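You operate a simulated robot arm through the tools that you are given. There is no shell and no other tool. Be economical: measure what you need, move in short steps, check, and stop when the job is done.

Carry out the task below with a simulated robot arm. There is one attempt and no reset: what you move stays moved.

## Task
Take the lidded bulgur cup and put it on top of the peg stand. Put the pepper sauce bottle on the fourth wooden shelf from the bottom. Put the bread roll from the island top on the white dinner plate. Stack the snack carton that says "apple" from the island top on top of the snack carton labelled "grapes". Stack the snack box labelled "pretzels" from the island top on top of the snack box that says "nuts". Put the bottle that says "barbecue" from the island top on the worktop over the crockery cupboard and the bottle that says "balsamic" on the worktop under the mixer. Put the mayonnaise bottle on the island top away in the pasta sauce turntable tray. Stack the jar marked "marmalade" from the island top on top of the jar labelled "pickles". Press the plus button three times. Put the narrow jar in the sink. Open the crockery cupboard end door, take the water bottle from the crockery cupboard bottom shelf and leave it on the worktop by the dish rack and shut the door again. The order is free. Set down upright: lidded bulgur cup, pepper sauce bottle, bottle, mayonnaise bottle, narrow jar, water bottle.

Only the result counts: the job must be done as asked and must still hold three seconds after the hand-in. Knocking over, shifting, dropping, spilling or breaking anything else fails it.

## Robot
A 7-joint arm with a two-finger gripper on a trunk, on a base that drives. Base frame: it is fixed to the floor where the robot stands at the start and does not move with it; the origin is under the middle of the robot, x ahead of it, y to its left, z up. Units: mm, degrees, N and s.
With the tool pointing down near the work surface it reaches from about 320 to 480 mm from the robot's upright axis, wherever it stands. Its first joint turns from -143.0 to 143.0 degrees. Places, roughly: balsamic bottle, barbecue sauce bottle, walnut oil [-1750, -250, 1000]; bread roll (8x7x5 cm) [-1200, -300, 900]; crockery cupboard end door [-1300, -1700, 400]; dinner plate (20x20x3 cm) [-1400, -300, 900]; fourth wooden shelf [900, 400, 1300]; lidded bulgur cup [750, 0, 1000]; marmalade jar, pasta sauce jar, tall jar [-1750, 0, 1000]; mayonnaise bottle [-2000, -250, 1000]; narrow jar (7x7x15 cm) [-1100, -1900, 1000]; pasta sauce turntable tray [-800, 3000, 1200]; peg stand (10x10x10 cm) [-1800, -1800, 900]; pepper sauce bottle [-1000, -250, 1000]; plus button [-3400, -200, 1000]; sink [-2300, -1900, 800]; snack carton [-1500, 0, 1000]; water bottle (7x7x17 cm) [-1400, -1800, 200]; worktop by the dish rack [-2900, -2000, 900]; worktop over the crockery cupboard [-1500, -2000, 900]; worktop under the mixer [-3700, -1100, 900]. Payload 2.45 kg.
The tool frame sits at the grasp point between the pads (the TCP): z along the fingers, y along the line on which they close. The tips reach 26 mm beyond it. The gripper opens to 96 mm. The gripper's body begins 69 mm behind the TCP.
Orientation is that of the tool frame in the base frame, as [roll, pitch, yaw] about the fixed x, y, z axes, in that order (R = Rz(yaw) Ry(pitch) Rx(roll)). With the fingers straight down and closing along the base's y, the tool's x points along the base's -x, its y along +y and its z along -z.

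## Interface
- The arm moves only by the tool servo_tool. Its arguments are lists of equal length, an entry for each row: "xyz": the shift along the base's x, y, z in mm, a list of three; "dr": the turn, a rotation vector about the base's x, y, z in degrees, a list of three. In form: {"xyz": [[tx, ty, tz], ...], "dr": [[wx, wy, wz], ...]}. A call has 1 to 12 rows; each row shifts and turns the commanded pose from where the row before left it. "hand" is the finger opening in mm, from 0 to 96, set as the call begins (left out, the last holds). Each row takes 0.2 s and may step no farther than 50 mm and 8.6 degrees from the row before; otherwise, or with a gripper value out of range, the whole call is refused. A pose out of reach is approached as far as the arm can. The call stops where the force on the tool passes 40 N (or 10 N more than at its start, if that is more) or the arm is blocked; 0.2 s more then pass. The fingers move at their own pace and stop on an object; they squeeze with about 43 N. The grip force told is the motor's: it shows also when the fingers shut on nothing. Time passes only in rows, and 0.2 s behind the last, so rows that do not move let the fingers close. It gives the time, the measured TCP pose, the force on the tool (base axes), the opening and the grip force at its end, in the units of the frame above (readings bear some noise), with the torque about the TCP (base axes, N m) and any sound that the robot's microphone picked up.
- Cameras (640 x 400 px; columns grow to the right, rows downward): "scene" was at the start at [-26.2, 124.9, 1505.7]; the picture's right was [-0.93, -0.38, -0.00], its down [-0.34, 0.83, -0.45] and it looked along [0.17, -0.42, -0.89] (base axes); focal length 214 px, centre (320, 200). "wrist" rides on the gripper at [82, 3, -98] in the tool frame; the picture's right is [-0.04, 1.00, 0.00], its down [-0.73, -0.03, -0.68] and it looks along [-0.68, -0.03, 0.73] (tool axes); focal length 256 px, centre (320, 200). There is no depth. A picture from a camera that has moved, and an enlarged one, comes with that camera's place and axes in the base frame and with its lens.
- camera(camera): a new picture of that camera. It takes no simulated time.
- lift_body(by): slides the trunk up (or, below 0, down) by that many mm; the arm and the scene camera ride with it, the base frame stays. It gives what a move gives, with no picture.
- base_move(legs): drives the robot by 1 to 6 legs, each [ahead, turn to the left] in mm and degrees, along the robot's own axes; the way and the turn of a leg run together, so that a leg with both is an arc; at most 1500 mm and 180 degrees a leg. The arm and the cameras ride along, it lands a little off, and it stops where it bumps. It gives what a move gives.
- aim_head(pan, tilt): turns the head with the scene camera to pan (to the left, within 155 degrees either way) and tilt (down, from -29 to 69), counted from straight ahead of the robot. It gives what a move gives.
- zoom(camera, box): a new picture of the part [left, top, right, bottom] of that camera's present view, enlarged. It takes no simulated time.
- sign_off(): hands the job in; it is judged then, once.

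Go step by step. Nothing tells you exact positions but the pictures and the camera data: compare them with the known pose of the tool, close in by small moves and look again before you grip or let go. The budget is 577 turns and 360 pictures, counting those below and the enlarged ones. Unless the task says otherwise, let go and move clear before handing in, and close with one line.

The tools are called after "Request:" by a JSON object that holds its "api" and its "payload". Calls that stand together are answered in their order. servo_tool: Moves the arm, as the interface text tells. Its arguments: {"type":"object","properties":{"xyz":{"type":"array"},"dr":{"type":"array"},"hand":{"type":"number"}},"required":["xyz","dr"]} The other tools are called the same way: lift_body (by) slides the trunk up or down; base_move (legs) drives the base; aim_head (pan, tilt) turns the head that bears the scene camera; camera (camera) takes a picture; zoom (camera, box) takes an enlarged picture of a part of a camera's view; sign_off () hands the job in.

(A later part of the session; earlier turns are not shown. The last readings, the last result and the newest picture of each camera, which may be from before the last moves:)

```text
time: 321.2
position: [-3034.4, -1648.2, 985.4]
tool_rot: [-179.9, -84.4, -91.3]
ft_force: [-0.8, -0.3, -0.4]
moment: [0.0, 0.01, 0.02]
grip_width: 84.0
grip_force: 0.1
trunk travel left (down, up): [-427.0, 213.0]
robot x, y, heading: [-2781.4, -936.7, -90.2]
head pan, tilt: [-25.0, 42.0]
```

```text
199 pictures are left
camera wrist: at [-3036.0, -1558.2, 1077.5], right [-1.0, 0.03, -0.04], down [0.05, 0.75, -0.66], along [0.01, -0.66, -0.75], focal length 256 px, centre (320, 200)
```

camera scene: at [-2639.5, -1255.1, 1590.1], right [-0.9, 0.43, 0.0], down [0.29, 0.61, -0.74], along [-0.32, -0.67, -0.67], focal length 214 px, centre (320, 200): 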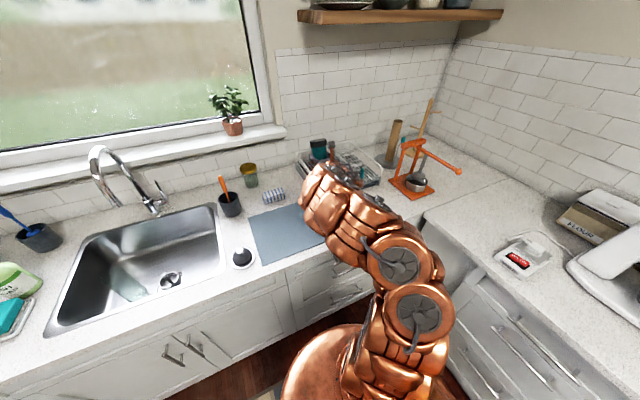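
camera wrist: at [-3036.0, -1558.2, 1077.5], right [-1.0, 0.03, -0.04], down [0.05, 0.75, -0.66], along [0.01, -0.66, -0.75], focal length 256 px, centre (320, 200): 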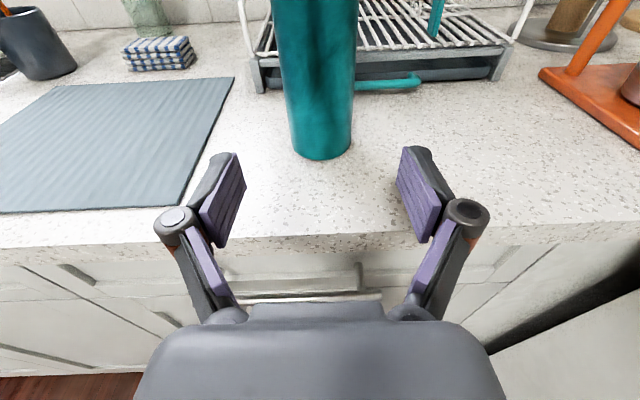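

The bottle stands upright. Next the plus button on the cooker to the west; I look at it.

Request:
{"api": "aim_head", "payload": {"pan": -110, "tilt": 25}}

Request:
{"api": "camera", "payload": {"camera": "scene"}}

Request:
{"api": "zoom", "payload": {"camera": "scene", "box": [260, 110, 420, 210]}}

```text
time: 322.8
position: [-3034.7, -1647.4, 988.4]
tool_rot: [180.0, -84.3, -91.4]
ft_force: [-0.7, -0.1, 0.1]
moment: [-0.02, -0.05, 0.01]
grip_width: 84.0
grip_force: 0.1
trunk travel left (down, up): [-427.0, 213.0]
robot x, y, heading: [-2782.8, -936.0, -90.3]
head pan, tilt: [-110.0, 25.0]
```

```text
198 pictures are left
camera scene: at [-2687.5, -853.6, 1411.3], right [0.35, 0.94, 0.0], down [0.4, -0.15, -0.91], along [-0.85, 0.31, -0.42], focal length 214 px, centre (320, 200)
```

scene: 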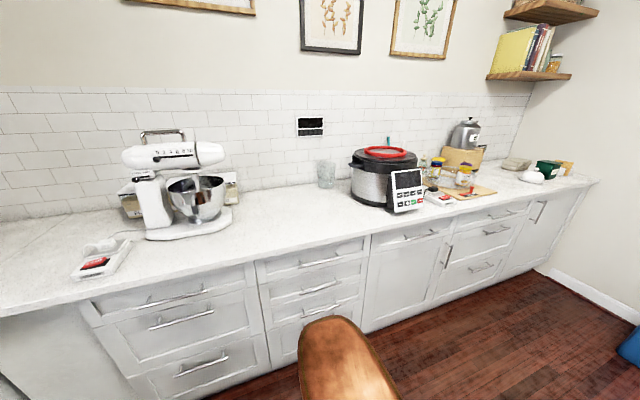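

```text
4.00 times, centred on (340, 160) of scene
camera zoom: at [-2687.5, -853.6, 1411.3], right [0.35, 0.94, 0.0], down [0.4, -0.15, -0.91], along [-0.85, 0.31, -0.42], focal length 858 px, centre (240, 360)
```

zoom: 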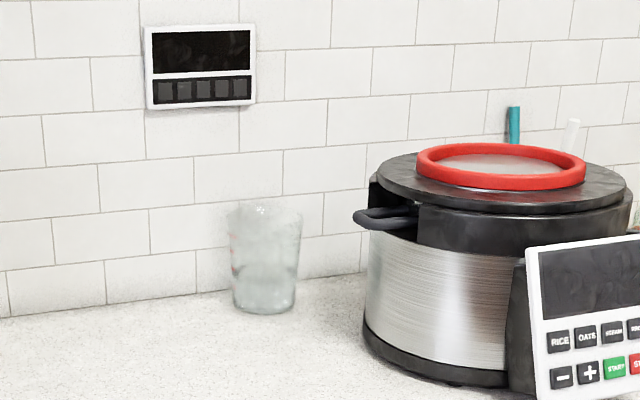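

The plus button is on the cooker's panel near (-3400, -155, 974). I back up between island and counter and turn to face it, fingers closed.

Request:
{"api": "servo_tool", "payload": {"xyz": [[0, 0, 0], [0, 0, 0], [0, 0, 0], [0, 0, 0]], "dr": [[0, 0, 0], [0, 0, 0], [0, 0, 0], [0, 0, 0]], "hand": 0}}

Request:
{"api": "base_move", "payload": {"legs": [[0, -20], [-560, 0], [0, -70]]}}

Request:
{"api": "aim_head", "payload": {"pan": -20, "tilt": 35}}

Request:
{"api": "camera", "payload": {"camera": "scene"}}

Request:
{"api": "camera", "payload": {"camera": "wrist"}}

```text
time: 323.8
position: [-3034.5, -1648.1, 986.1]
tool_rot: [180.0, -84.3, -91.3]
ft_force: [-0.8, 0.7, -0.1]
moment: [-0.02, 0.0, 0.02]
grip_width: 0.2
grip_force: 10.9
trunk travel left (down, up): [-427.0, 213.0]
robot x, y, heading: [-2779.3, -936.2, -90.1]
head pan, tilt: [-110.0, 25.0]
```

```text
time: 331.1
position: [-3305.1, -168.9, 986.7]
tool_rot: [-179.9, -84.3, 179.0]
ft_force: [-0.9, -0.3, -0.9]
moment: [0.0, 0.02, 0.0]
grip_width: 0.0
grip_force: 28.9
trunk travel left (down, up): [-427.0, 213.0]
robot x, y, heading: [-2592.8, -418.2, -179.7]
head pan, tilt: [-110.0, 25.0]
```

```text
time: 332.8
position: [-3307.0, -167.7, 987.0]
tool_rot: [-179.9, -84.3, 179.0]
ft_force: [-1.0, 0.3, 0.1]
moment: [0.0, 0.03, 0.0]
grip_width: 0.1
grip_force: 28.3
trunk travel left (down, up): [-427.0, 213.0]
robot x, y, heading: [-2595.7, -413.5, -180.1]
head pan, tilt: [-20.0, 35.0]
```

```text
196 pictures are left
camera scene: at [-2625.3, -564.6, 1395.5], right [0.34, 0.94, 0.0], down [0.54, -0.2, -0.82], along [-0.77, 0.28, -0.57], focal length 214 px, centre (320, 200)
```

scene: 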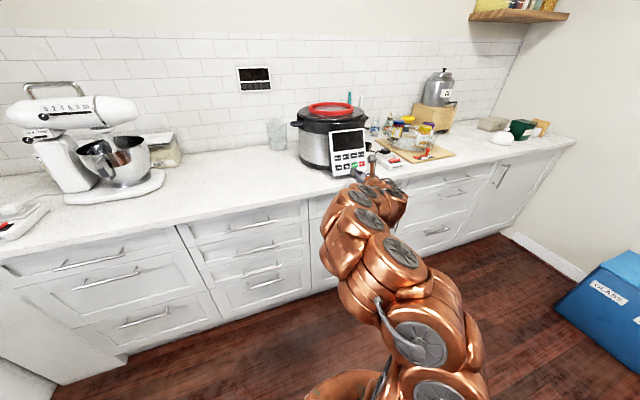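

```text
195 pictures are left
camera wrist: at [-3216.6, -166.6, 1077.6], right [0.02, 1.0, -0.04], down [0.75, -0.04, -0.66], along [-0.66, -0.02, -0.75], focal length 256 px, centre (320, 200)
```

wrist: 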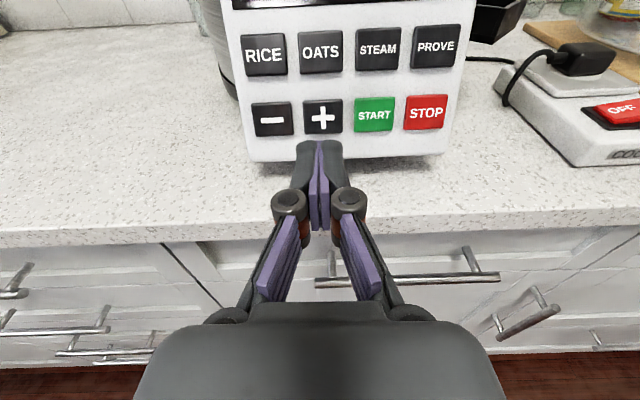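

The plus button is right ahead, at about (-3435, -165, 948). I line up with it and approach.

Request:
{"api": "servo_tool", "payload": {"xyz": [[0, 2.5, -18], [0, 0, -18], [-30, 0, 0], [-30, 0, 0]], "dr": [[0, 0, 0], [0, 0, 0], [0, 0, 0], [0, 0, 0]]}}

Request:
{"api": "camera", "payload": {"camera": "wrist"}}

```text
time: 333.9
position: [-3357.5, -166.8, 952.2]
tool_rot: [176.7, -84.0, -177.7]
ft_force: [67.2, -20.6, 12.1]
moment: [-0.38, -0.47, 0.56]
grip_width: 0.0
grip_force: 28.5
trunk travel left (down, up): [-427.0, 213.0]
robot x, y, heading: [-2591.4, -409.3, -179.9]
head pan, tilt: [-20.0, 35.0]
stopped in row 4: the force on the tool passed its limit at 82 N (the readings are from after the stop); the commanded pose is now the measured one
```

```text
194 pictures are left
camera wrist: at [-3268.3, -165.3, 1042.7], right [0.02, 1.0, -0.03], down [0.75, -0.04, -0.66], along [-0.66, -0.01, -0.75], focal length 256 px, centre (320, 200)
```

wrist: 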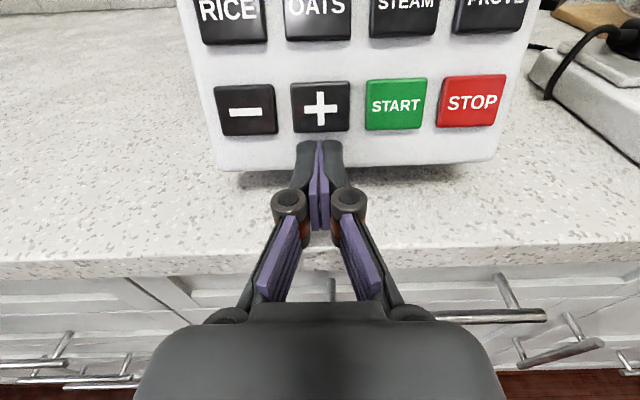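

It touched the panel earlier than reckoned, below the button: the panel is at x≈-3384, and plus is at z≈979. I back off and rise.

Request:
{"api": "servo_tool", "payload": {"xyz": [[15, 0, 0], [10, 0, 0], [0, 0, 15], [0, 0, 14]], "dr": [[0, 0, 0], [0, 0, 0], [0, 0, 0], [0, 0, 0]]}}

Request:
{"api": "camera", "payload": {"camera": "wrist"}}

```text
time: 334.9
position: [-3335.7, -163.8, 975.5]
tool_rot: [178.3, -83.6, -179.1]
ft_force: [-0.1, 0.2, 0.0]
moment: [0.04, -0.02, -0.01]
grip_width: 0.0
grip_force: 28.2
trunk travel left (down, up): [-427.0, 213.0]
robot x, y, heading: [-2597.9, -410.1, -180.0]
head pan, tilt: [-20.0, 35.0]
```

```text
193 pictures are left
camera wrist: at [-3248.6, -163.7, 1067.5], right [0.02, 1.0, -0.04], down [0.76, -0.04, -0.65], along [-0.66, -0.01, -0.76], focal length 256 px, centre (320, 200)
```

wrist: 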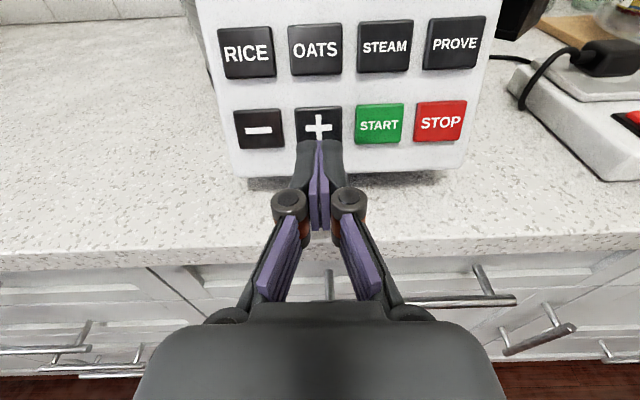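

Raising 5 mm and pressing gently in.

Request:
{"api": "servo_tool", "payload": {"xyz": [[0, -0.5, 5], [-6, 0, 0], [-6, 0, 0], [-4, 0, 0], [-3, 0, 0], [-2, 0, 0], [-2, 0, 0]], "dr": [[0, 0, 0], [0, 0, 0], [0, 0, 0], [0, 0, 0], [0, 0, 0], [0, 0, 0], [0, 0, 0]]}}

Request:
{"api": "camera", "payload": {"camera": "wrist"}}

```text
time: 336.4
position: [-3360.3, -166.6, 981.8]
tool_rot: [178.4, -83.7, -179.4]
ft_force: [0.2, 0.6, -0.2]
moment: [0.0, 0.01, 0.0]
grip_width: 0.0
grip_force: 28.6
trunk travel left (down, up): [-427.0, 213.0]
robot x, y, heading: [-2593.4, -416.9, -180.0]
head pan, tilt: [-20.0, 35.0]
```

```text
192 pictures are left
camera wrist: at [-3271.5, -164.4, 1072.2], right [0.02, 1.0, -0.04], down [0.75, -0.04, -0.65], along [-0.66, -0.01, -0.75], focal length 256 px, centre (320, 200)
```

wrist: 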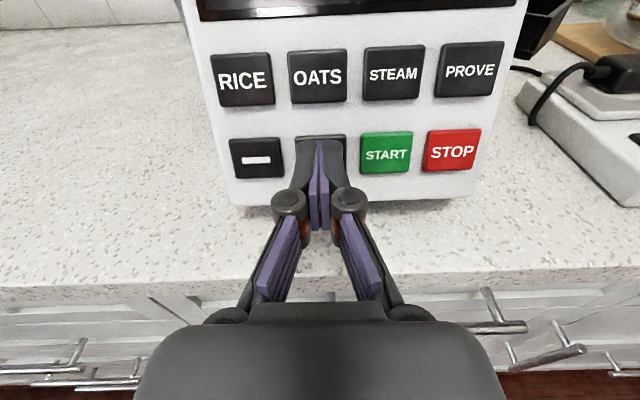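

Tip is right before the button. I press on in 1.5 mm steps.

Request:
{"api": "servo_tool", "payload": {"xyz": [[-2, 0, 0], [-2, 0, 0], [-1.5, 0, 0], [-1.5, 0, 0], [-1.5, 0, 0]], "dr": [[0, 0, 0], [0, 0, 0], [0, 0, 0], [0, 0, 0], [0, 0, 0]]}}

Request:
{"api": "zoom", "payload": {"camera": "wrist", "box": [180, 0, 500, 200]}}

```text
time: 337.6
position: [-3366.1, -165.7, 980.4]
tool_rot: [178.1, -83.7, -179.0]
ft_force: [25.3, -4.9, -1.7]
moment: [-0.08, -0.42, 0.16]
grip_width: 5.9
grip_force: 28.4
trunk travel left (down, up): [-427.0, 213.0]
robot x, y, heading: [-2591.0, -411.7, -180.0]
head pan, tilt: [-20.0, 35.0]
heard: click
```

```text
2.00 times, centred on (340, 100) of wrist
camera zoom: at [-3278.4, -164.4, 1072.7], right [0.02, 1.0, -0.04], down [0.75, -0.04, -0.65], along [-0.66, -0.01, -0.76], focal length 512 px, centre (280, 400)
```

zoom: 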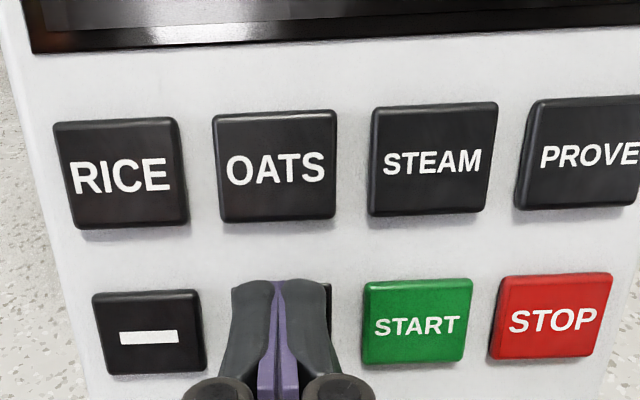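

One click heard. I retract, then press again.

Request:
{"api": "servo_tool", "payload": {"xyz": [[5, 0, 0], [5, 0, 0], [0, 0, 0]], "dr": [[0, 0, 0], [0, 0, 0], [0, 0, 0]]}}

Request:
{"api": "servo_tool", "payload": {"xyz": [[-4, 0, 0], [-3, 0, 0], [-1.5, 0, 0], [-1.5, 0, 0]], "dr": [[0, 0, 0], [0, 0, 0], [0, 0, 0], [0, 0, 0]]}}

```text
time: 338.4
position: [-3357.9, -166.0, 981.6]
tool_rot: [178.5, -83.8, -179.3]
ft_force: [-0.3, 0.2, -1.5]
moment: [-0.02, -0.01, 0.01]
grip_width: 0.0
grip_force: 28.7
trunk travel left (down, up): [-427.0, 213.0]
robot x, y, heading: [-2595.1, -415.7, -179.9]
head pan, tilt: [-20.0, 35.0]
```

```text
time: 339.4
position: [-3366.9, -166.4, 981.3]
tool_rot: [178.2, -83.6, -179.1]
ft_force: [23.7, -5.0, -0.4]
moment: [-0.08, -0.38, 0.16]
grip_width: 6.0
grip_force: 29.5
trunk travel left (down, up): [-427.0, 213.0]
robot x, y, heading: [-2591.7, -416.1, -180.1]
head pan, tilt: [-20.0, 35.0]
heard: click
```

Second click. Once more.

Request:
{"api": "servo_tool", "payload": {"xyz": [[5, 0, 0], [5, 0, 0], [0, 0, 0]], "dr": [[0, 0, 0], [0, 0, 0], [0, 0, 0]]}}

Request:
{"api": "servo_tool", "payload": {"xyz": [[-4, 0, 0], [-3, 0, 0], [-1.5, 0, 0], [-1.5, 0, 0]], "dr": [[0, 0, 0], [0, 0, 0], [0, 0, 0], [0, 0, 0]]}}

Request:
{"api": "servo_tool", "payload": {"xyz": [[6, 0, 0], [20, 0, 0], [30, 0, 0]], "dr": [[0, 0, 0], [0, 0, 0], [0, 0, 0]]}}

Request:
{"api": "camera", "payload": {"camera": "wrist"}}

```text
time: 340.2
position: [-3358.2, -165.9, 981.3]
tool_rot: [178.4, -83.8, -179.3]
ft_force: [1.0, 0.4, 0.3]
moment: [0.01, -0.01, 0.0]
grip_width: 0.0
grip_force: 28.9
trunk travel left (down, up): [-427.0, 213.0]
robot x, y, heading: [-2588.4, -415.3, -180.1]
head pan, tilt: [-20.0, 35.0]
```

```text
time: 341.2
position: [-3367.0, -165.8, 981.1]
tool_rot: [178.1, -83.6, -179.0]
ft_force: [26.9, -7.0, -1.9]
moment: [-0.07, -0.44, 0.19]
grip_width: 6.3
grip_force: 28.6
trunk travel left (down, up): [-427.0, 213.0]
robot x, y, heading: [-2587.8, -413.6, -180.1]
head pan, tilt: [-20.0, 35.0]
heard: click
```

```text
time: 342.1
position: [-3311.9, -164.9, 980.8]
tool_rot: [178.8, -83.7, -179.6]
ft_force: [-0.1, 0.3, -0.4]
moment: [0.04, -0.01, -0.01]
grip_width: 0.0
grip_force: 28.4
trunk travel left (down, up): [-427.0, 213.0]
robot x, y, heading: [-2589.4, -414.9, -179.9]
head pan, tilt: [-20.0, 35.0]
```

```text
190 pictures are left
camera wrist: at [-3223.3, -164.0, 1071.8], right [0.02, 1.0, -0.04], down [0.75, -0.04, -0.66], along [-0.66, -0.02, -0.75], focal length 256 px, centre (320, 200)
```

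wrist: 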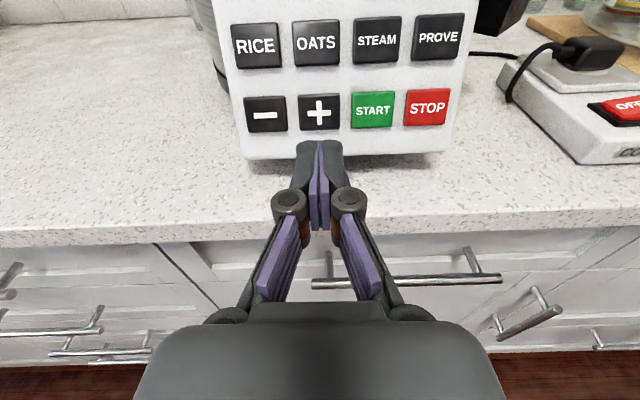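

Three clicks done. Now the island: I raise the arm and turn round to face its west end.

Request:
{"api": "lift_body", "payload": {"by": 205}}

Request:
{"api": "base_move", "payload": {"legs": [[60, 0], [0, 180]]}}

Request:
{"api": "aim_head", "payload": {"pan": 0, "tilt": 35}}

Request:
{"api": "camera", "payload": {"camera": "scene"}}

Request:
{"api": "camera", "payload": {"camera": "wrist"}}

```text
time: 344.3
position: [-3312.0, -165.9, 1184.2]
tool_rot: [178.5, -83.6, -179.4]
ft_force: [0.2, 0.6, 0.2]
moment: [-0.01, 0.02, 0.03]
grip_width: 0.1
grip_force: 28.3
trunk travel left (down, up): [-632.0, 8.0]
robot x, y, heading: [-2591.1, -413.4, -179.9]
head pan, tilt: [-20.0, 35.0]
```

```text
time: 352.6
position: [-1934.5, -668.8, 1186.2]
tool_rot: [178.4, -83.7, 0.3]
ft_force: [-0.1, -0.1, -0.2]
moment: [0.0, 0.02, 0.0]
grip_width: 0.0
grip_force: 28.3
trunk travel left (down, up): [-632.0, 8.0]
robot x, y, heading: [-2654.2, -414.3, -0.1]
head pan, tilt: [-20.0, 35.0]
```

```text
time: 353.4
position: [-1935.7, -668.4, 1186.2]
tool_rot: [178.5, -83.6, 0.2]
ft_force: [-0.2, -0.2, 0.0]
moment: [-0.01, 0.01, 0.0]
grip_width: 0.0
grip_force: 28.2
trunk travel left (down, up): [-632.0, 8.0]
robot x, y, heading: [-2653.2, -416.7, -0.4]
head pan, tilt: [0.0, 35.0]
```

```text
189 pictures are left
camera scene: at [-2613.5, -231.5, 1600.5], right [-0.01, -1.0, 0.0], down [-0.57, 0.0, -0.82], along [0.82, 0.0, -0.57], focal length 214 px, centre (320, 200)
```

scene: 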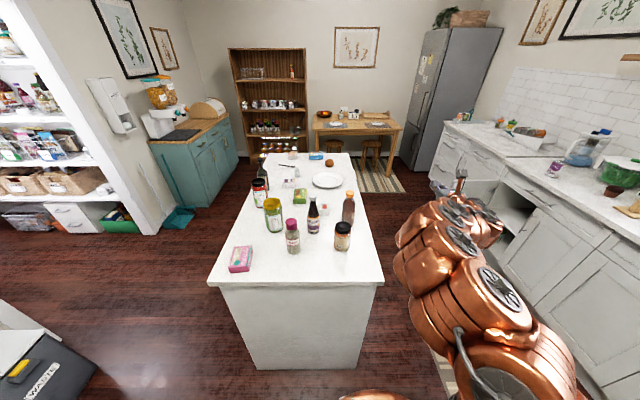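

```text
188 pictures are left
camera wrist: at [-2024.1, -670.2, 1276.9], right [-0.03, -1.0, -0.04], down [-0.75, 0.04, -0.65], along [0.66, 0.01, -0.75], focal length 256 px, centre (320, 200)
```

wrist: 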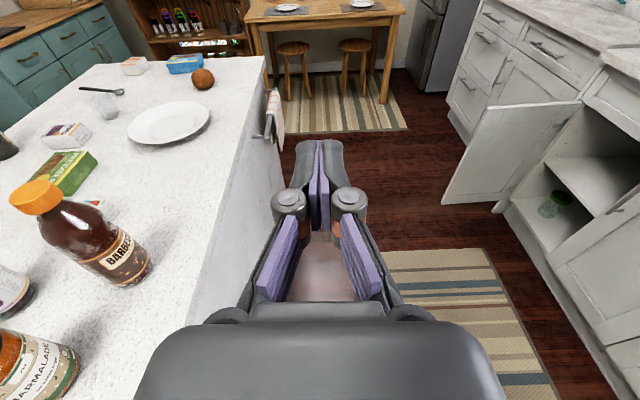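

Request:
{"api": "zoom", "payload": {"camera": "scene", "box": [200, 140, 400, 290]}}

Request:
{"api": "zoom", "payload": {"camera": "scene", "box": [220, 180, 380, 280]}}

```text
2.67 times, centred on (300, 215) of scene
camera zoom: at [-2613.5, -231.5, 1600.5], right [-0.01, -1.0, 0.0], down [-0.57, 0.0, -0.82], along [0.82, 0.0, -0.57], focal length 572 px, centre (373, 160)
```

zoom: 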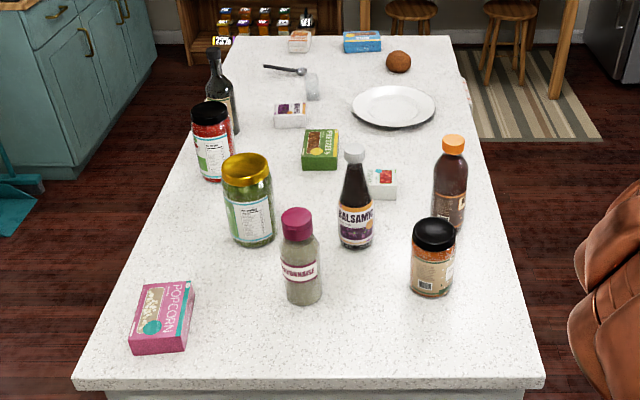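

```text
4.00 times, centred on (300, 230) of scene
camera zoom: at [-2613.5, -231.5, 1600.5], right [-0.01, -1.0, 0.0], down [-0.57, 0.0, -0.82], along [0.82, 0.0, -0.57], focal length 858 px, centre (400, 80)
```

zoom: 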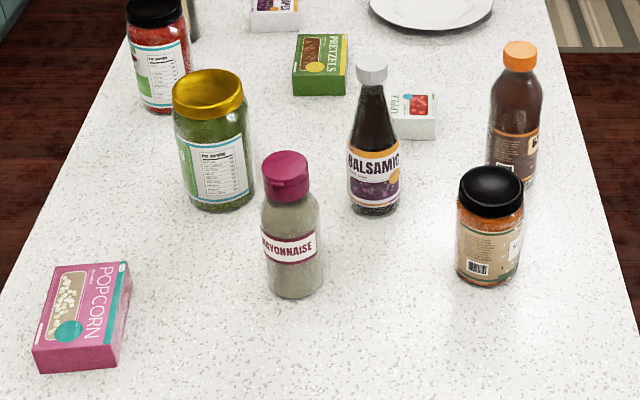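

Clear view: mayonnaise, balsamic, barbecue, marmalade (black lid, front right), and presumably pickles (gold lid). I re-park the base centrally before the island's west end.

Request:
{"api": "base_move", "payload": {"legs": [[0, 82], [190, 0], [0, -82]]}}

Request:
{"api": "servo_tool", "payload": {"xyz": [[0, 45, 0], [0, 45, 0], [0, 45, 0]], "dr": [[0, 0, 0], [0, 0, 0], [0, 0, 0]]}}

Request:
{"api": "camera", "payload": {"camera": "wrist"}}

```text
time: 362.0
position: [-1910.8, -497.9, 1185.1]
tool_rot: [178.5, -83.7, -1.1]
ft_force: [0.1, 0.1, 0.1]
moment: [-0.02, 0.02, 0.0]
grip_width: 0.2
grip_force: 28.8
trunk travel left (down, up): [-632.0, 8.0]
robot x, y, heading: [-2625.3, -225.1, -1.7]
head pan, tilt: [0.0, 35.0]
```

```text
time: 362.8
position: [-1911.6, -362.4, 1185.5]
tool_rot: [178.7, -83.7, -1.4]
ft_force: [0.0, -0.1, -0.2]
moment: [0.0, 0.01, -0.01]
grip_width: 0.0
grip_force: 28.4
trunk travel left (down, up): [-632.0, 8.0]
robot x, y, heading: [-2623.7, -226.7, -1.7]
head pan, tilt: [0.0, 35.0]
```

```text
185 pictures are left
camera wrist: at [-1999.7, -361.0, 1276.9], right [-0.05, -1.0, -0.04], down [-0.75, 0.06, -0.65], along [0.66, -0.01, -0.76], focal length 256 px, centre (320, 200)
```

wrist: 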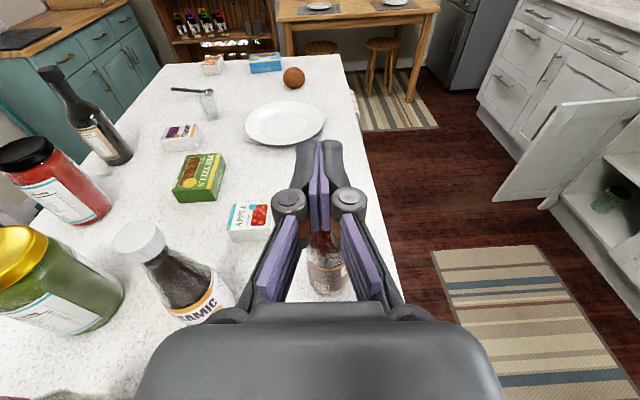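

I back off and lower to jar height in front of the marmalade.

Request:
{"api": "base_move", "payload": {"legs": [[-175, 0]]}}

Request:
{"api": "lift_body", "payload": {"by": -225}}

Request:
{"api": "servo_tool", "payload": {"xyz": [[0, 18, 0], [0, 18, 0], [0, 0, 0]], "dr": [[0, 0, 0.7], [0, 0, 0.7], [0, 0, 0]], "hand": 96}}

Request:
{"api": "camera", "payload": {"camera": "wrist"}}

```text
time: 364.2
position: [-2086.7, -354.7, 1184.9]
tool_rot: [178.4, -83.6, -1.0]
ft_force: [0.1, 0.7, -0.7]
moment: [0.02, -0.06, 0.0]
grip_width: 0.0
grip_force: 28.5
trunk travel left (down, up): [-632.0, 8.0]
robot x, y, heading: [-2795.8, -218.5, -1.5]
head pan, tilt: [0.0, 35.0]
```

```text
time: 366.6
position: [-2088.0, -355.0, 961.3]
tool_rot: [178.4, -83.6, -1.0]
ft_force: [-0.4, 0.4, 0.0]
moment: [-0.02, 0.01, 0.0]
grip_width: 0.2
grip_force: 28.8
trunk travel left (down, up): [-407.0, 233.0]
robot x, y, heading: [-2794.4, -220.9, -1.4]
head pan, tilt: [0.0, 35.0]
```

```text
time: 367.4
position: [-2087.5, -319.8, 961.1]
tool_rot: [178.5, -83.7, 0.4]
ft_force: [-0.1, 0.3, 0.6]
moment: [-0.05, 0.0, 0.01]
grip_width: 73.6
grip_force: 0.1
trunk travel left (down, up): [-407.0, 233.0]
robot x, y, heading: [-2797.7, -222.2, -1.6]
head pan, tilt: [0.0, 35.0]
```

```text
184 pictures are left
camera wrist: at [-2175.7, -320.9, 1051.9], right [-0.02, -1.0, -0.04], down [-0.75, 0.04, -0.65], along [0.66, 0.01, -0.75], focal length 256 px, centre (320, 200)
```

wrist: 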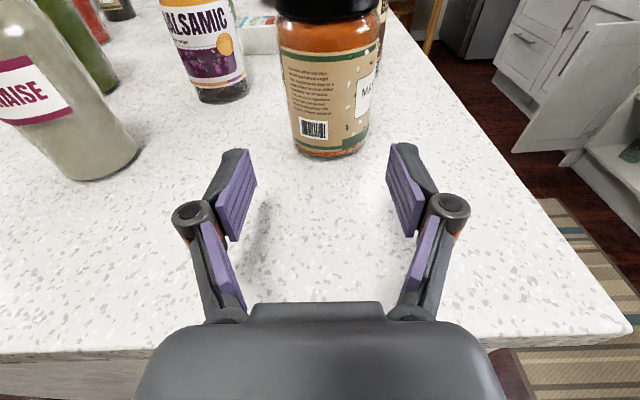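

Request:
{"api": "base_move", "payload": {"legs": [[95, 0]]}}

Request:
{"api": "servo_tool", "payload": {"xyz": [[0, -5, -5], [0, 0, 0]], "dr": [[0, 0, 0], [0, 0, 0]]}}

Request:
{"api": "camera", "payload": {"camera": "wrist"}}

```text
time: 368.5
position: [-1991.7, -321.2, 960.8]
tool_rot: [178.5, -83.6, 0.4]
ft_force: [0.1, 0.2, -0.4]
moment: [0.0, 0.0, -0.03]
grip_width: 95.7
grip_force: 0.1
trunk travel left (down, up): [-407.0, 233.0]
robot x, y, heading: [-2705.5, -225.3, -1.3]
head pan, tilt: [0.0, 35.0]
```

```text
time: 369.1
position: [-1992.9, -326.5, 955.7]
tool_rot: [178.4, -83.7, 0.6]
ft_force: [-0.3, -0.2, -0.2]
moment: [0.0, -0.01, 0.02]
grip_width: 96.2
grip_force: 0.1
trunk travel left (down, up): [-407.0, 233.0]
robot x, y, heading: [-2704.2, -221.1, -1.1]
head pan, tilt: [0.0, 35.0]
```

```text
183 pictures are left
camera wrist: at [-2081.3, -328.4, 1047.4], right [-0.02, -1.0, -0.04], down [-0.75, 0.04, -0.66], along [0.66, 0.01, -0.75], focal length 256 px, centre (320, 200)
```

wrist: 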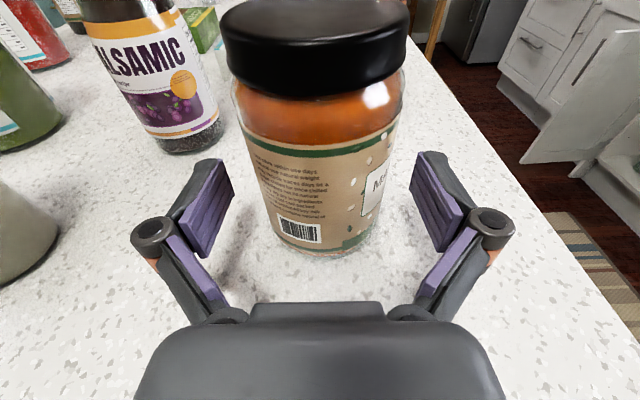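

Request:
{"api": "servo_tool", "payload": {"xyz": [[18, 0, 0], [18, 0, 0]], "dr": [[0, 0, 0], [0, 0, 0]]}}

Request:
{"api": "servo_tool", "payload": {"xyz": [[0, 0, 0], [0, 0, 0], [0, 0, 0], [0, 0, 0]], "dr": [[0, 0, 0], [0, 0, 0], [0, 0, 0], [0, 0, 0]], "hand": 0}}

Request:
{"api": "servo_tool", "payload": {"xyz": [[0, 0, 20], [0, 0, 40], [0, 0, 45], [0, 0, 45]], "dr": [[0, 0, 0], [0, 0, 0], [0, 0, 0], [0, 0, 0]]}}

Request:
{"api": "camera", "payload": {"camera": "wrist"}}

```text
time: 369.7
position: [-1955.7, -326.2, 956.8]
tool_rot: [178.5, -83.7, 0.5]
ft_force: [0.9, 0.0, 0.6]
moment: [0.01, 0.02, -0.02]
grip_width: 96.0
grip_force: 0.1
trunk travel left (down, up): [-407.0, 233.0]
robot x, y, heading: [-2705.7, -225.0, -1.5]
head pan, tilt: [0.0, 35.0]
```

```text
time: 370.7
position: [-1955.8, -327.3, 956.3]
tool_rot: [178.4, -83.7, 0.4]
ft_force: [1.0, -0.3, 0.4]
moment: [0.03, 0.11, -0.02]
grip_width: 67.5
grip_force: 42.5
trunk travel left (down, up): [-407.0, 233.0]
robot x, y, heading: [-2704.1, -223.4, -1.5]
head pan, tilt: [0.0, 35.0]
```

```text
time: 371.7
position: [-1957.3, -326.3, 1105.6]
tool_rot: [177.8, -83.7, 1.2]
ft_force: [1.1, 0.6, -5.3]
moment: [0.0, -0.12, -0.06]
grip_width: 67.6
grip_force: 43.1
trunk travel left (down, up): [-407.0, 233.0]
robot x, y, heading: [-2705.7, -225.3, -1.1]
head pan, tilt: [0.0, 35.0]
```

```text
182 pictures are left
camera wrist: at [-2046.7, -328.4, 1197.2], right [-0.02, -1.0, -0.04], down [-0.76, 0.04, -0.65], along [0.66, 0.01, -0.76], focal length 256 px, centre (320, 200)
```

wrist: 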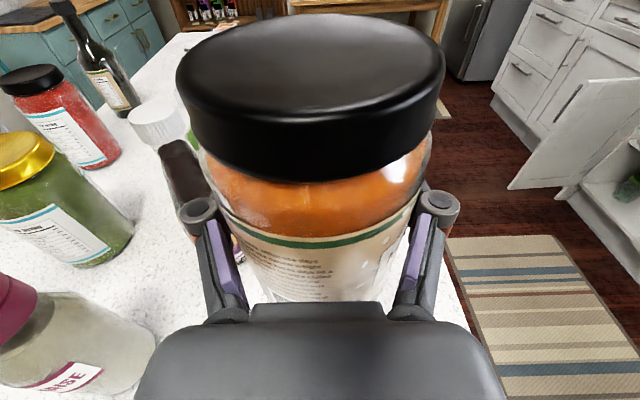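

Marmalade is held. I check which jar is labelled "pickles".

Request:
{"api": "zoom", "payload": {"camera": "wrist", "box": [0, 40, 200, 290]}}

Request:
{"api": "aim_head", "payload": {"pan": 15, "tilt": 35}}

Request:
{"api": "zoom", "payload": {"camera": "scene", "box": [290, 150, 410, 225]}}

```text
1.60 times, centred on (100, 165) of wrist
camera zoom: at [-2046.7, -328.4, 1197.2], right [-0.02, -1.0, -0.04], down [-0.76, 0.04, -0.65], along [0.66, 0.01, -0.76], focal length 410 px, centre (672, 256)
```

zoom: 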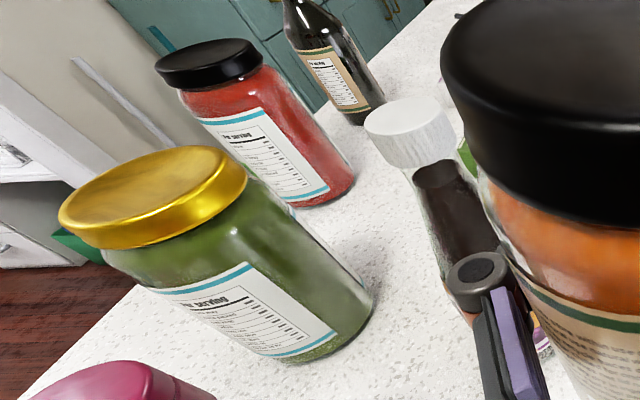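

```text
time: 372.5
position: [-1958.1, -329.7, 1105.9]
tool_rot: [178.5, -83.7, 0.4]
ft_force: [1.0, -0.5, -5.3]
moment: [0.01, -0.09, -0.02]
grip_width: 67.7
grip_force: 43.0
trunk travel left (down, up): [-407.0, 233.0]
robot x, y, heading: [-2704.3, -221.3, -1.0]
head pan, tilt: [15.0, 35.0]
```

```text
5.33 times, centred on (350, 188) of scene
camera zoom: at [-2664.2, -18.4, 1375.5], right [0.23, -0.97, 0.0], down [-0.56, -0.13, -0.82], along [0.8, 0.19, -0.57], focal length 1144 px, centre (160, 267)
```

zoom: 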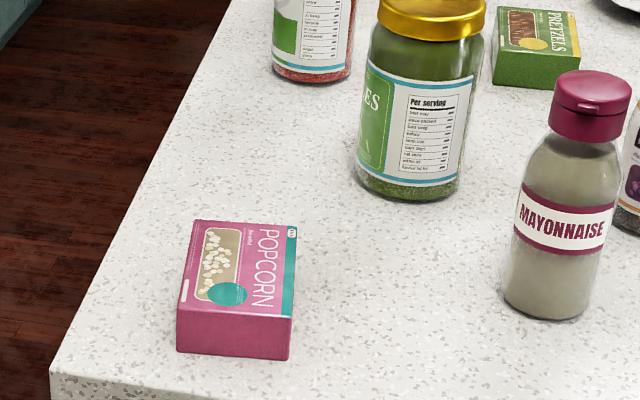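

The green jar's label ends in "…ES": pickles. I raise the marmalade above everything and carry it over towards the pickles jar.

Request:
{"api": "servo_tool", "payload": {"xyz": [[0, 0, 45], [0, 0, 10], [10, 43, 0], [10, 43, 0], [10, 43, 0], [10, 43, 0], [10, 43, 0], [10, 43, 0], [10, 43, 0]], "dr": [[0, 0, 0], [0, 0, 0], [0, 0, 0], [0, 0, 0], [0, 0, 0], [0, 0, 0], [0, 0, 0], [0, 0, 0], [0, 0, 0]]}}

Request:
{"api": "camera", "payload": {"camera": "wrist"}}

Request:
{"api": "zoom", "payload": {"camera": "scene", "box": [260, 100, 460, 225]}}

```text
time: 374.5
position: [-1884.8, -24.0, 1156.1]
tool_rot: [175.5, -83.6, 3.3]
ft_force: [-5.1, 20.9, -6.1]
moment: [-0.33, -0.29, -1.42]
grip_width: 69.1
grip_force: 43.4
trunk travel left (down, up): [-407.0, 233.0]
robot x, y, heading: [-2705.6, -223.7, -1.6]
head pan, tilt: [15.0, 35.0]
```

```text
179 pictures are left
camera wrist: at [-1974.1, -25.8, 1248.4], right [-0.03, -1.0, -0.03], down [-0.76, 0.04, -0.65], along [0.65, 0.01, -0.76], focal length 256 px, centre (320, 200)
```

wrist: 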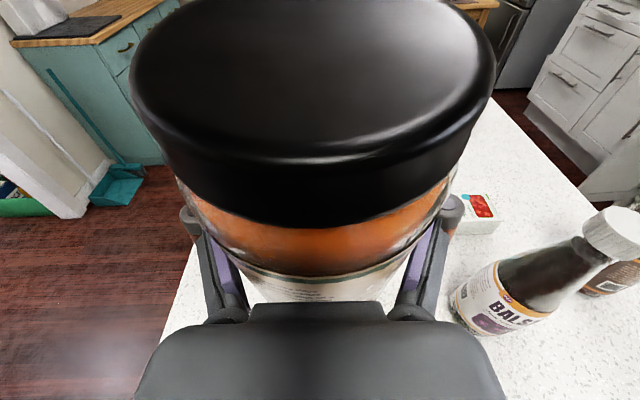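

```text
3.20 times, centred on (360, 162) of scene
camera zoom: at [-2664.5, -14.3, 1374.7], right [0.23, -0.97, 0.0], down [-0.56, -0.14, -0.82], along [0.8, 0.19, -0.57], focal length 686 px, centre (192, 320)
```

zoom: 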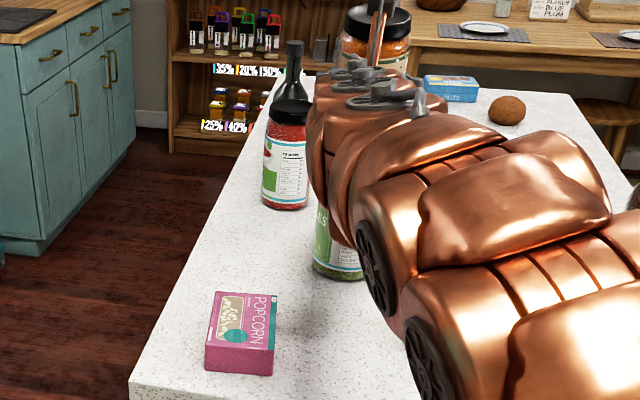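

There is a sideways force on the hand. I rise a bit and check.

Request:
{"api": "servo_tool", "payload": {"xyz": [[0, 0, 20], [0, 0, 20]], "dr": [[0, 0, 0], [0, 0, 0]]}}

Request:
{"api": "camera", "payload": {"camera": "wrist"}}

Request:
{"api": "camera", "payload": {"camera": "scene"}}

```text
time: 375.1
position: [-1886.2, -26.0, 1199.5]
tool_rot: [178.3, -83.5, 0.6]
ft_force: [0.1, 0.8, -5.1]
moment: [0.0, -0.16, -0.04]
grip_width: 69.3
grip_force: 43.0
trunk travel left (down, up): [-407.0, 233.0]
robot x, y, heading: [-2702.5, -222.8, -1.6]
head pan, tilt: [15.0, 35.0]
```

```text
177 pictures are left
camera wrist: at [-1975.0, -27.8, 1290.5], right [-0.02, -1.0, -0.04], down [-0.76, 0.04, -0.65], along [0.65, 0.01, -0.76], focal length 256 px, centre (320, 200)
```

wrist: 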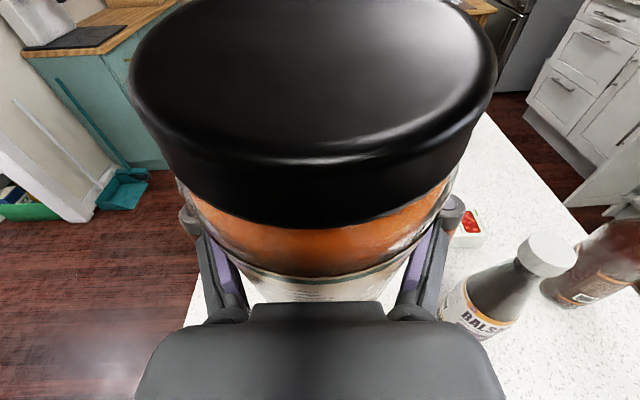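

```text
176 pictures are left
camera scene: at [-2664.1, -18.0, 1375.5], right [0.23, -0.97, 0.0], down [-0.56, -0.13, -0.82], along [0.8, 0.19, -0.57], focal length 214 px, centre (320, 200)
```

scene: 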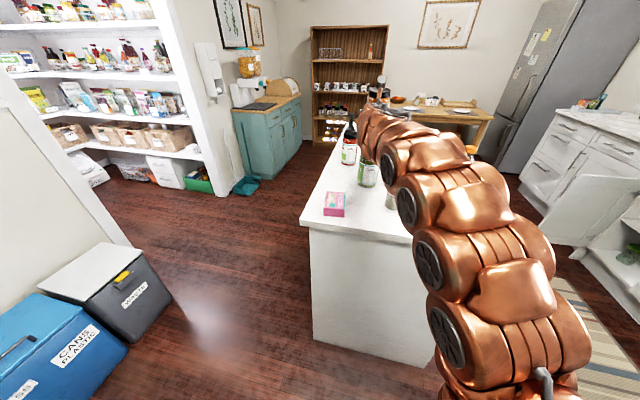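

Request:
{"api": "zoom", "payload": {"camera": "scene", "box": [300, 60, 460, 220]}}

```text
2.50 times, centred on (380, 140) of scene
camera zoom: at [-2664.1, -18.0, 1375.5], right [0.23, -0.97, 0.0], down [-0.56, -0.13, -0.82], along [0.8, 0.19, -0.57], focal length 536 px, centre (170, 350)
```

zoom: 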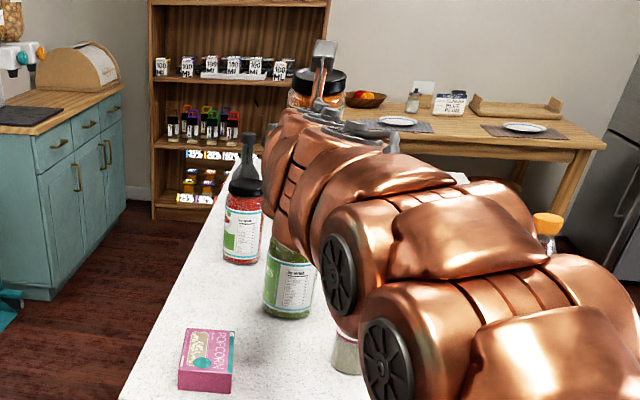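

Mayonnaise, pickles and the rest still stand upright. To locate the pickles lid exactly I move the hand 110 mm to the right and take a look.

Request:
{"api": "servo_tool", "payload": {"xyz": [[0, -40, 0], [0, -40, 0], [0, -30, 0]], "dr": [[0, 0, 0], [0, 0, 0], [0, 0, 0]]}}

Request:
{"api": "camera", "payload": {"camera": "wrist"}}

Request:
{"api": "zoom", "payload": {"camera": "scene", "box": [300, 100, 460, 225]}}

```text
time: 375.9
position: [-1885.6, -138.1, 1200.2]
tool_rot: [178.2, -83.7, 0.8]
ft_force: [0.4, 0.1, -5.4]
moment: [-0.04, -0.17, -0.05]
grip_width: 69.1
grip_force: 42.8
trunk travel left (down, up): [-407.0, 233.0]
robot x, y, heading: [-2701.6, -224.4, -1.7]
head pan, tilt: [15.0, 35.0]
```

```text
174 pictures are left
camera wrist: at [-1974.8, -138.9, 1291.6], right [-0.02, -1.0, -0.04], down [-0.75, 0.04, -0.65], along [0.66, 0.01, -0.76], focal length 256 px, centre (320, 200)
```

wrist: 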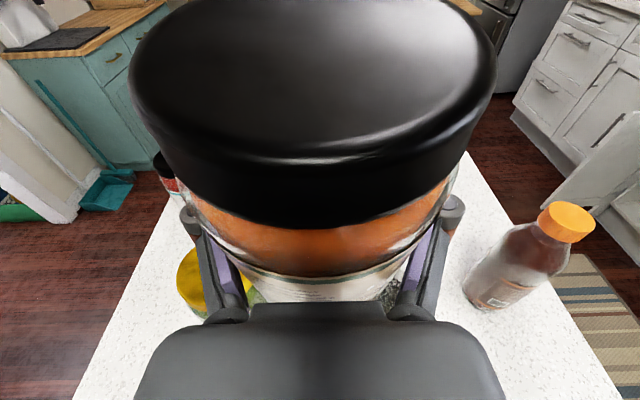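

```text
3.20 times, centred on (380, 162) of scene
camera zoom: at [-2664.3, -17.9, 1375.4], right [0.23, -0.97, 0.0], down [-0.56, -0.13, -0.82], along [0.8, 0.19, -0.57], focal length 686 px, centre (128, 320)
```

zoom: 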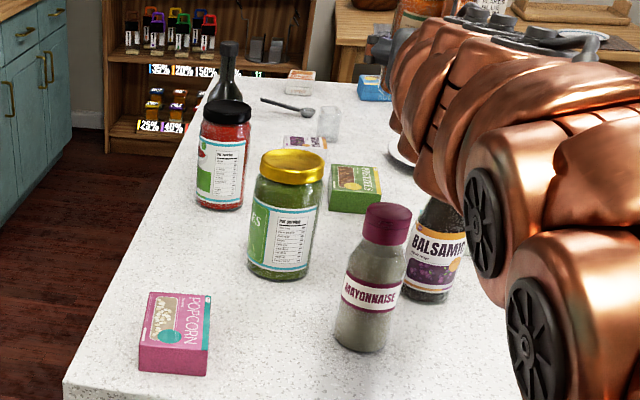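

Request:
{"api": "servo_tool", "payload": {"xyz": [[0, -40, 10], [0, -40, 10]], "dr": [[0, 0, 0], [0, 0, 0]]}}

Request:
{"api": "camera", "payload": {"camera": "wrist"}}

```text
time: 376.5
position: [-1886.4, -217.6, 1219.7]
tool_rot: [178.3, -83.5, 0.6]
ft_force: [-0.1, 1.5, -5.7]
moment: [-0.06, -0.15, -0.07]
grip_width: 69.2
grip_force: 43.3
trunk travel left (down, up): [-407.0, 233.0]
robot x, y, heading: [-2706.1, -222.3, -1.5]
head pan, tilt: [15.0, 35.0]
```

```text
172 pictures are left
camera wrist: at [-1975.6, -218.8, 1311.0], right [-0.02, -1.0, -0.04], down [-0.76, 0.04, -0.65], along [0.65, 0.01, -0.76], focal length 256 px, centre (320, 200)
```

wrist: 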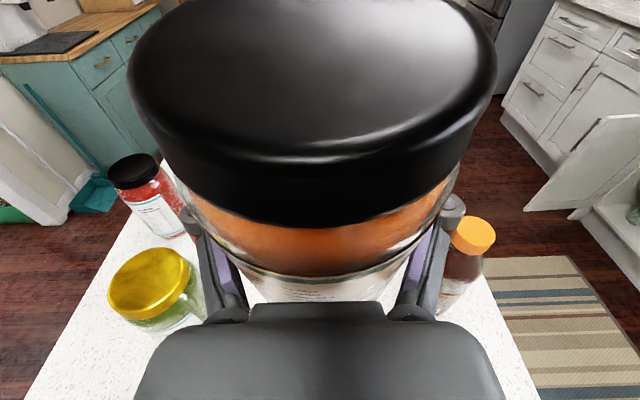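

All jars and bottles stand. From triangulation the island top is at z≈930 (not 900) and the pickles lid at about (-1862, -28), z≈1060. I check how the marmalade sits in the grip.

Request:
{"api": "zoom", "payload": {"camera": "scene", "box": [360, 40, 480, 115]}}

Request:
{"api": "zoom", "payload": {"camera": "wrist", "box": [160, 180, 480, 320]}}

```text
5.33 times, centred on (420, 78) of scene
camera zoom: at [-2663.9, -17.9, 1375.4], right [0.23, -0.97, 0.0], down [-0.56, -0.13, -0.82], along [0.8, 0.19, -0.57], focal length 1144 px, centre (-213, 853)
```

zoom: 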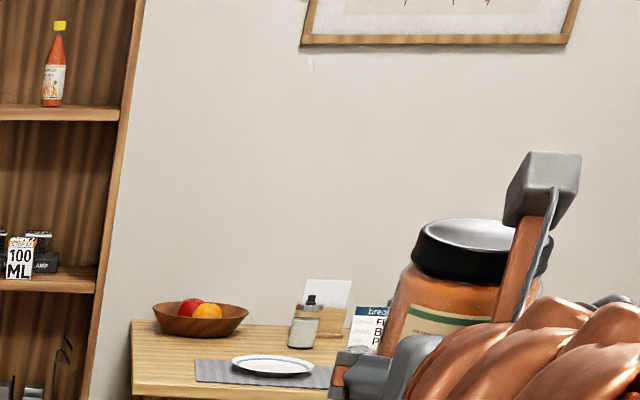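

```text
2.00 times, centred on (320, 250) of wrist
camera zoom: at [-1975.6, -218.8, 1311.0], right [-0.02, -1.0, -0.04], down [-0.76, 0.04, -0.65], along [0.65, 0.01, -0.76], focal length 512 px, centre (320, 100)
```

zoom: 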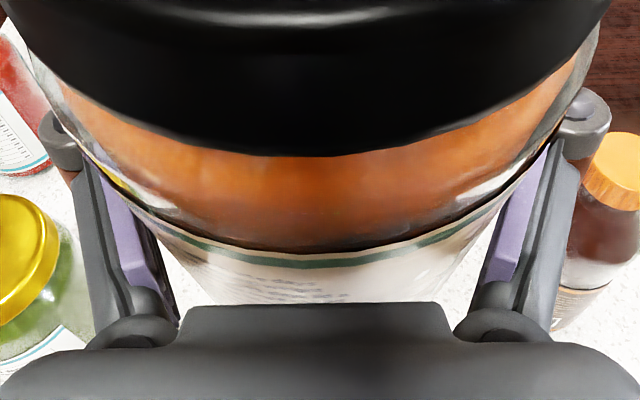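

The jar is pushed back against the palm (its axis 39 mm behind the TCP) but is upright and firm. I now bring it over the pickles lid.

Request:
{"api": "base_move", "payload": {"legs": [[60, 0]]}}

Request:
{"api": "servo_tool", "payload": {"xyz": [[0, 38, 0], [0, 38, 0], [0, 38, 0], [0, 38, 0], [0, 38, 0], [3, 0, 0]], "dr": [[0, 0, 0], [0, 0, 0], [0, 0, 0], [0, 0, 0], [0, 0, 0], [0, 0, 0]]}}

Request:
{"api": "camera", "payload": {"camera": "wrist"}}

Request:
{"api": "zoom", "payload": {"camera": "scene", "box": [300, 60, 460, 220]}}

```text
time: 377.5
position: [-1826.7, -217.9, 1220.0]
tool_rot: [178.5, -83.7, 0.4]
ft_force: [-0.7, 0.2, -4.5]
moment: [-0.01, -0.14, -0.03]
grip_width: 69.1
grip_force: 43.0
trunk travel left (down, up): [-407.0, 233.0]
robot x, y, heading: [-2644.1, -221.0, -1.2]
head pan, tilt: [15.0, 35.0]
```

```text
time: 378.9
position: [-1824.3, -27.7, 1218.6]
tool_rot: [178.0, -83.6, 1.0]
ft_force: [0.6, -0.1, -5.8]
moment: [-0.02, -0.16, -0.03]
grip_width: 69.0
grip_force: 43.3
trunk travel left (down, up): [-407.0, 233.0]
robot x, y, heading: [-2644.5, -223.1, -1.1]
head pan, tilt: [15.0, 35.0]
```

```text
169 pictures are left
camera wrist: at [-1912.8, -29.2, 1310.0], right [-0.02, -1.0, -0.04], down [-0.76, 0.04, -0.65], along [0.65, 0.01, -0.76], focal length 256 px, centre (320, 200)
```

wrist: 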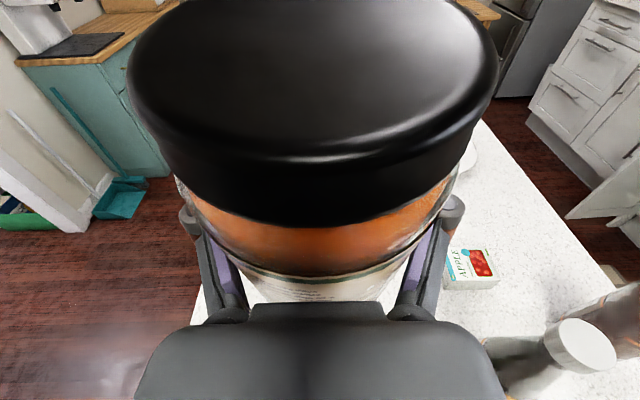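

```text
2.50 times, centred on (380, 140) of scene
camera zoom: at [-2604.6, -19.5, 1375.5], right [0.23, -0.97, 0.0], down [-0.56, -0.13, -0.82], along [0.8, 0.19, -0.57], focal length 536 px, centre (170, 350)
```

zoom: 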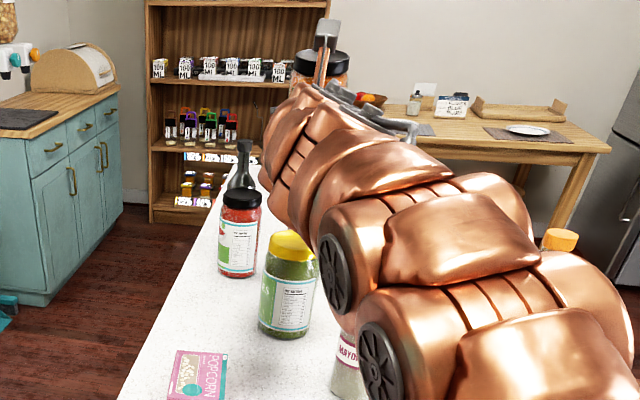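

The forearm would pass very near the mayonnaise when lowering. I re-park the base further north so that the arm comes from the other side.

Request:
{"api": "base_move", "payload": {"legs": [[0, 90], [290, 0], [0, -90]]}}

Request:
{"api": "servo_tool", "payload": {"xyz": [[0, -45, 0], [0, -45, 0], [0, -45, 0], [0, -45, 0], [0, -45, 0]], "dr": [[0, 0, 0], [0, 0, 0], [0, 0, 0], [0, 0, 0], [0, 0, 0]]}}

Request:
{"api": "camera", "payload": {"camera": "wrist"}}

```text
time: 388.5
position: [-1821.0, 270.8, 1220.0]
tool_rot: [178.4, -83.7, 1.2]
ft_force: [-0.9, -0.4, -4.8]
moment: [0.01, -0.14, 0.0]
grip_width: 69.3
grip_force: 43.4
trunk travel left (down, up): [-407.0, 233.0]
robot x, y, heading: [-2641.6, 66.0, -0.7]
head pan, tilt: [15.0, 35.0]
```

```text
time: 389.7
position: [-1823.5, 46.8, 1219.0]
tool_rot: [178.2, -83.7, 1.4]
ft_force: [-1.0, 1.8, -5.3]
moment: [-0.02, -0.15, -0.08]
grip_width: 69.3
grip_force: 42.9
trunk travel left (down, up): [-407.0, 233.0]
robot x, y, heading: [-2641.0, 63.5, -1.1]
head pan, tilt: [15.0, 35.0]
```

```text
167 pictures are left
camera wrist: at [-1911.7, 43.0, 1310.6], right [-0.01, -1.0, -0.04], down [-0.76, 0.03, -0.65], along [0.65, 0.02, -0.76], focal length 256 px, centre (320, 200)
```

wrist: 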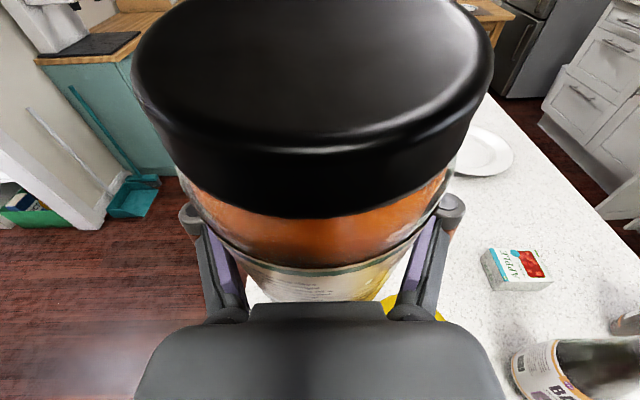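

Request:
{"api": "servo_tool", "payload": {"xyz": [[0, -38, 0], [0, -37, 0], [0, 0, -30], [0, 0, -30]], "dr": [[0, 0, -0.7], [0, 0, -0.7], [0, 0, 0], [0, 0, 0]]}}

Request:
{"api": "aim_head", "payload": {"pan": -15, "tilt": 25}}

Request:
{"api": "zoom", "payload": {"camera": "scene", "box": [260, 100, 460, 225]}}

```text
time: 390.7
position: [-1821.9, -25.0, 1160.4]
tool_rot: [-173.8, -83.6, -7.5]
ft_force: [-0.1, -6.1, -7.3]
moment: [-0.03, -0.22, 0.38]
grip_width: 69.4
grip_force: 43.2
trunk travel left (down, up): [-407.0, 233.0]
robot x, y, heading: [-2641.9, 67.5, -0.7]
head pan, tilt: [15.0, 35.0]
```

```text
time: 391.7
position: [-1821.7, -22.1, 1161.4]
tool_rot: [-170.2, -83.8, -11.2]
ft_force: [0.0, -0.5, -5.6]
moment: [0.0, -0.16, 0.0]
grip_width: 69.5
grip_force: 43.1
trunk travel left (down, up): [-407.0, 233.0]
robot x, y, heading: [-2637.7, 66.6, -0.7]
head pan, tilt: [-15.0, 25.0]
```

```text
3.20 times, centred on (360, 162) of scene
camera zoom: at [-2599.0, 224.7, 1391.3], right [-0.27, -0.96, 0.0], down [-0.41, 0.12, -0.91], along [0.87, -0.25, -0.42], focal length 686 px, centre (192, 320)
```

zoom: 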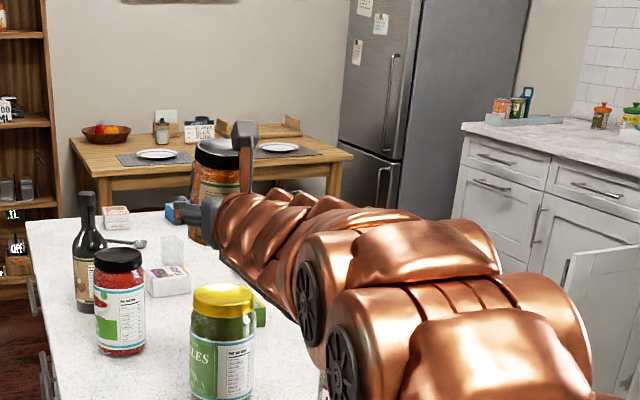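

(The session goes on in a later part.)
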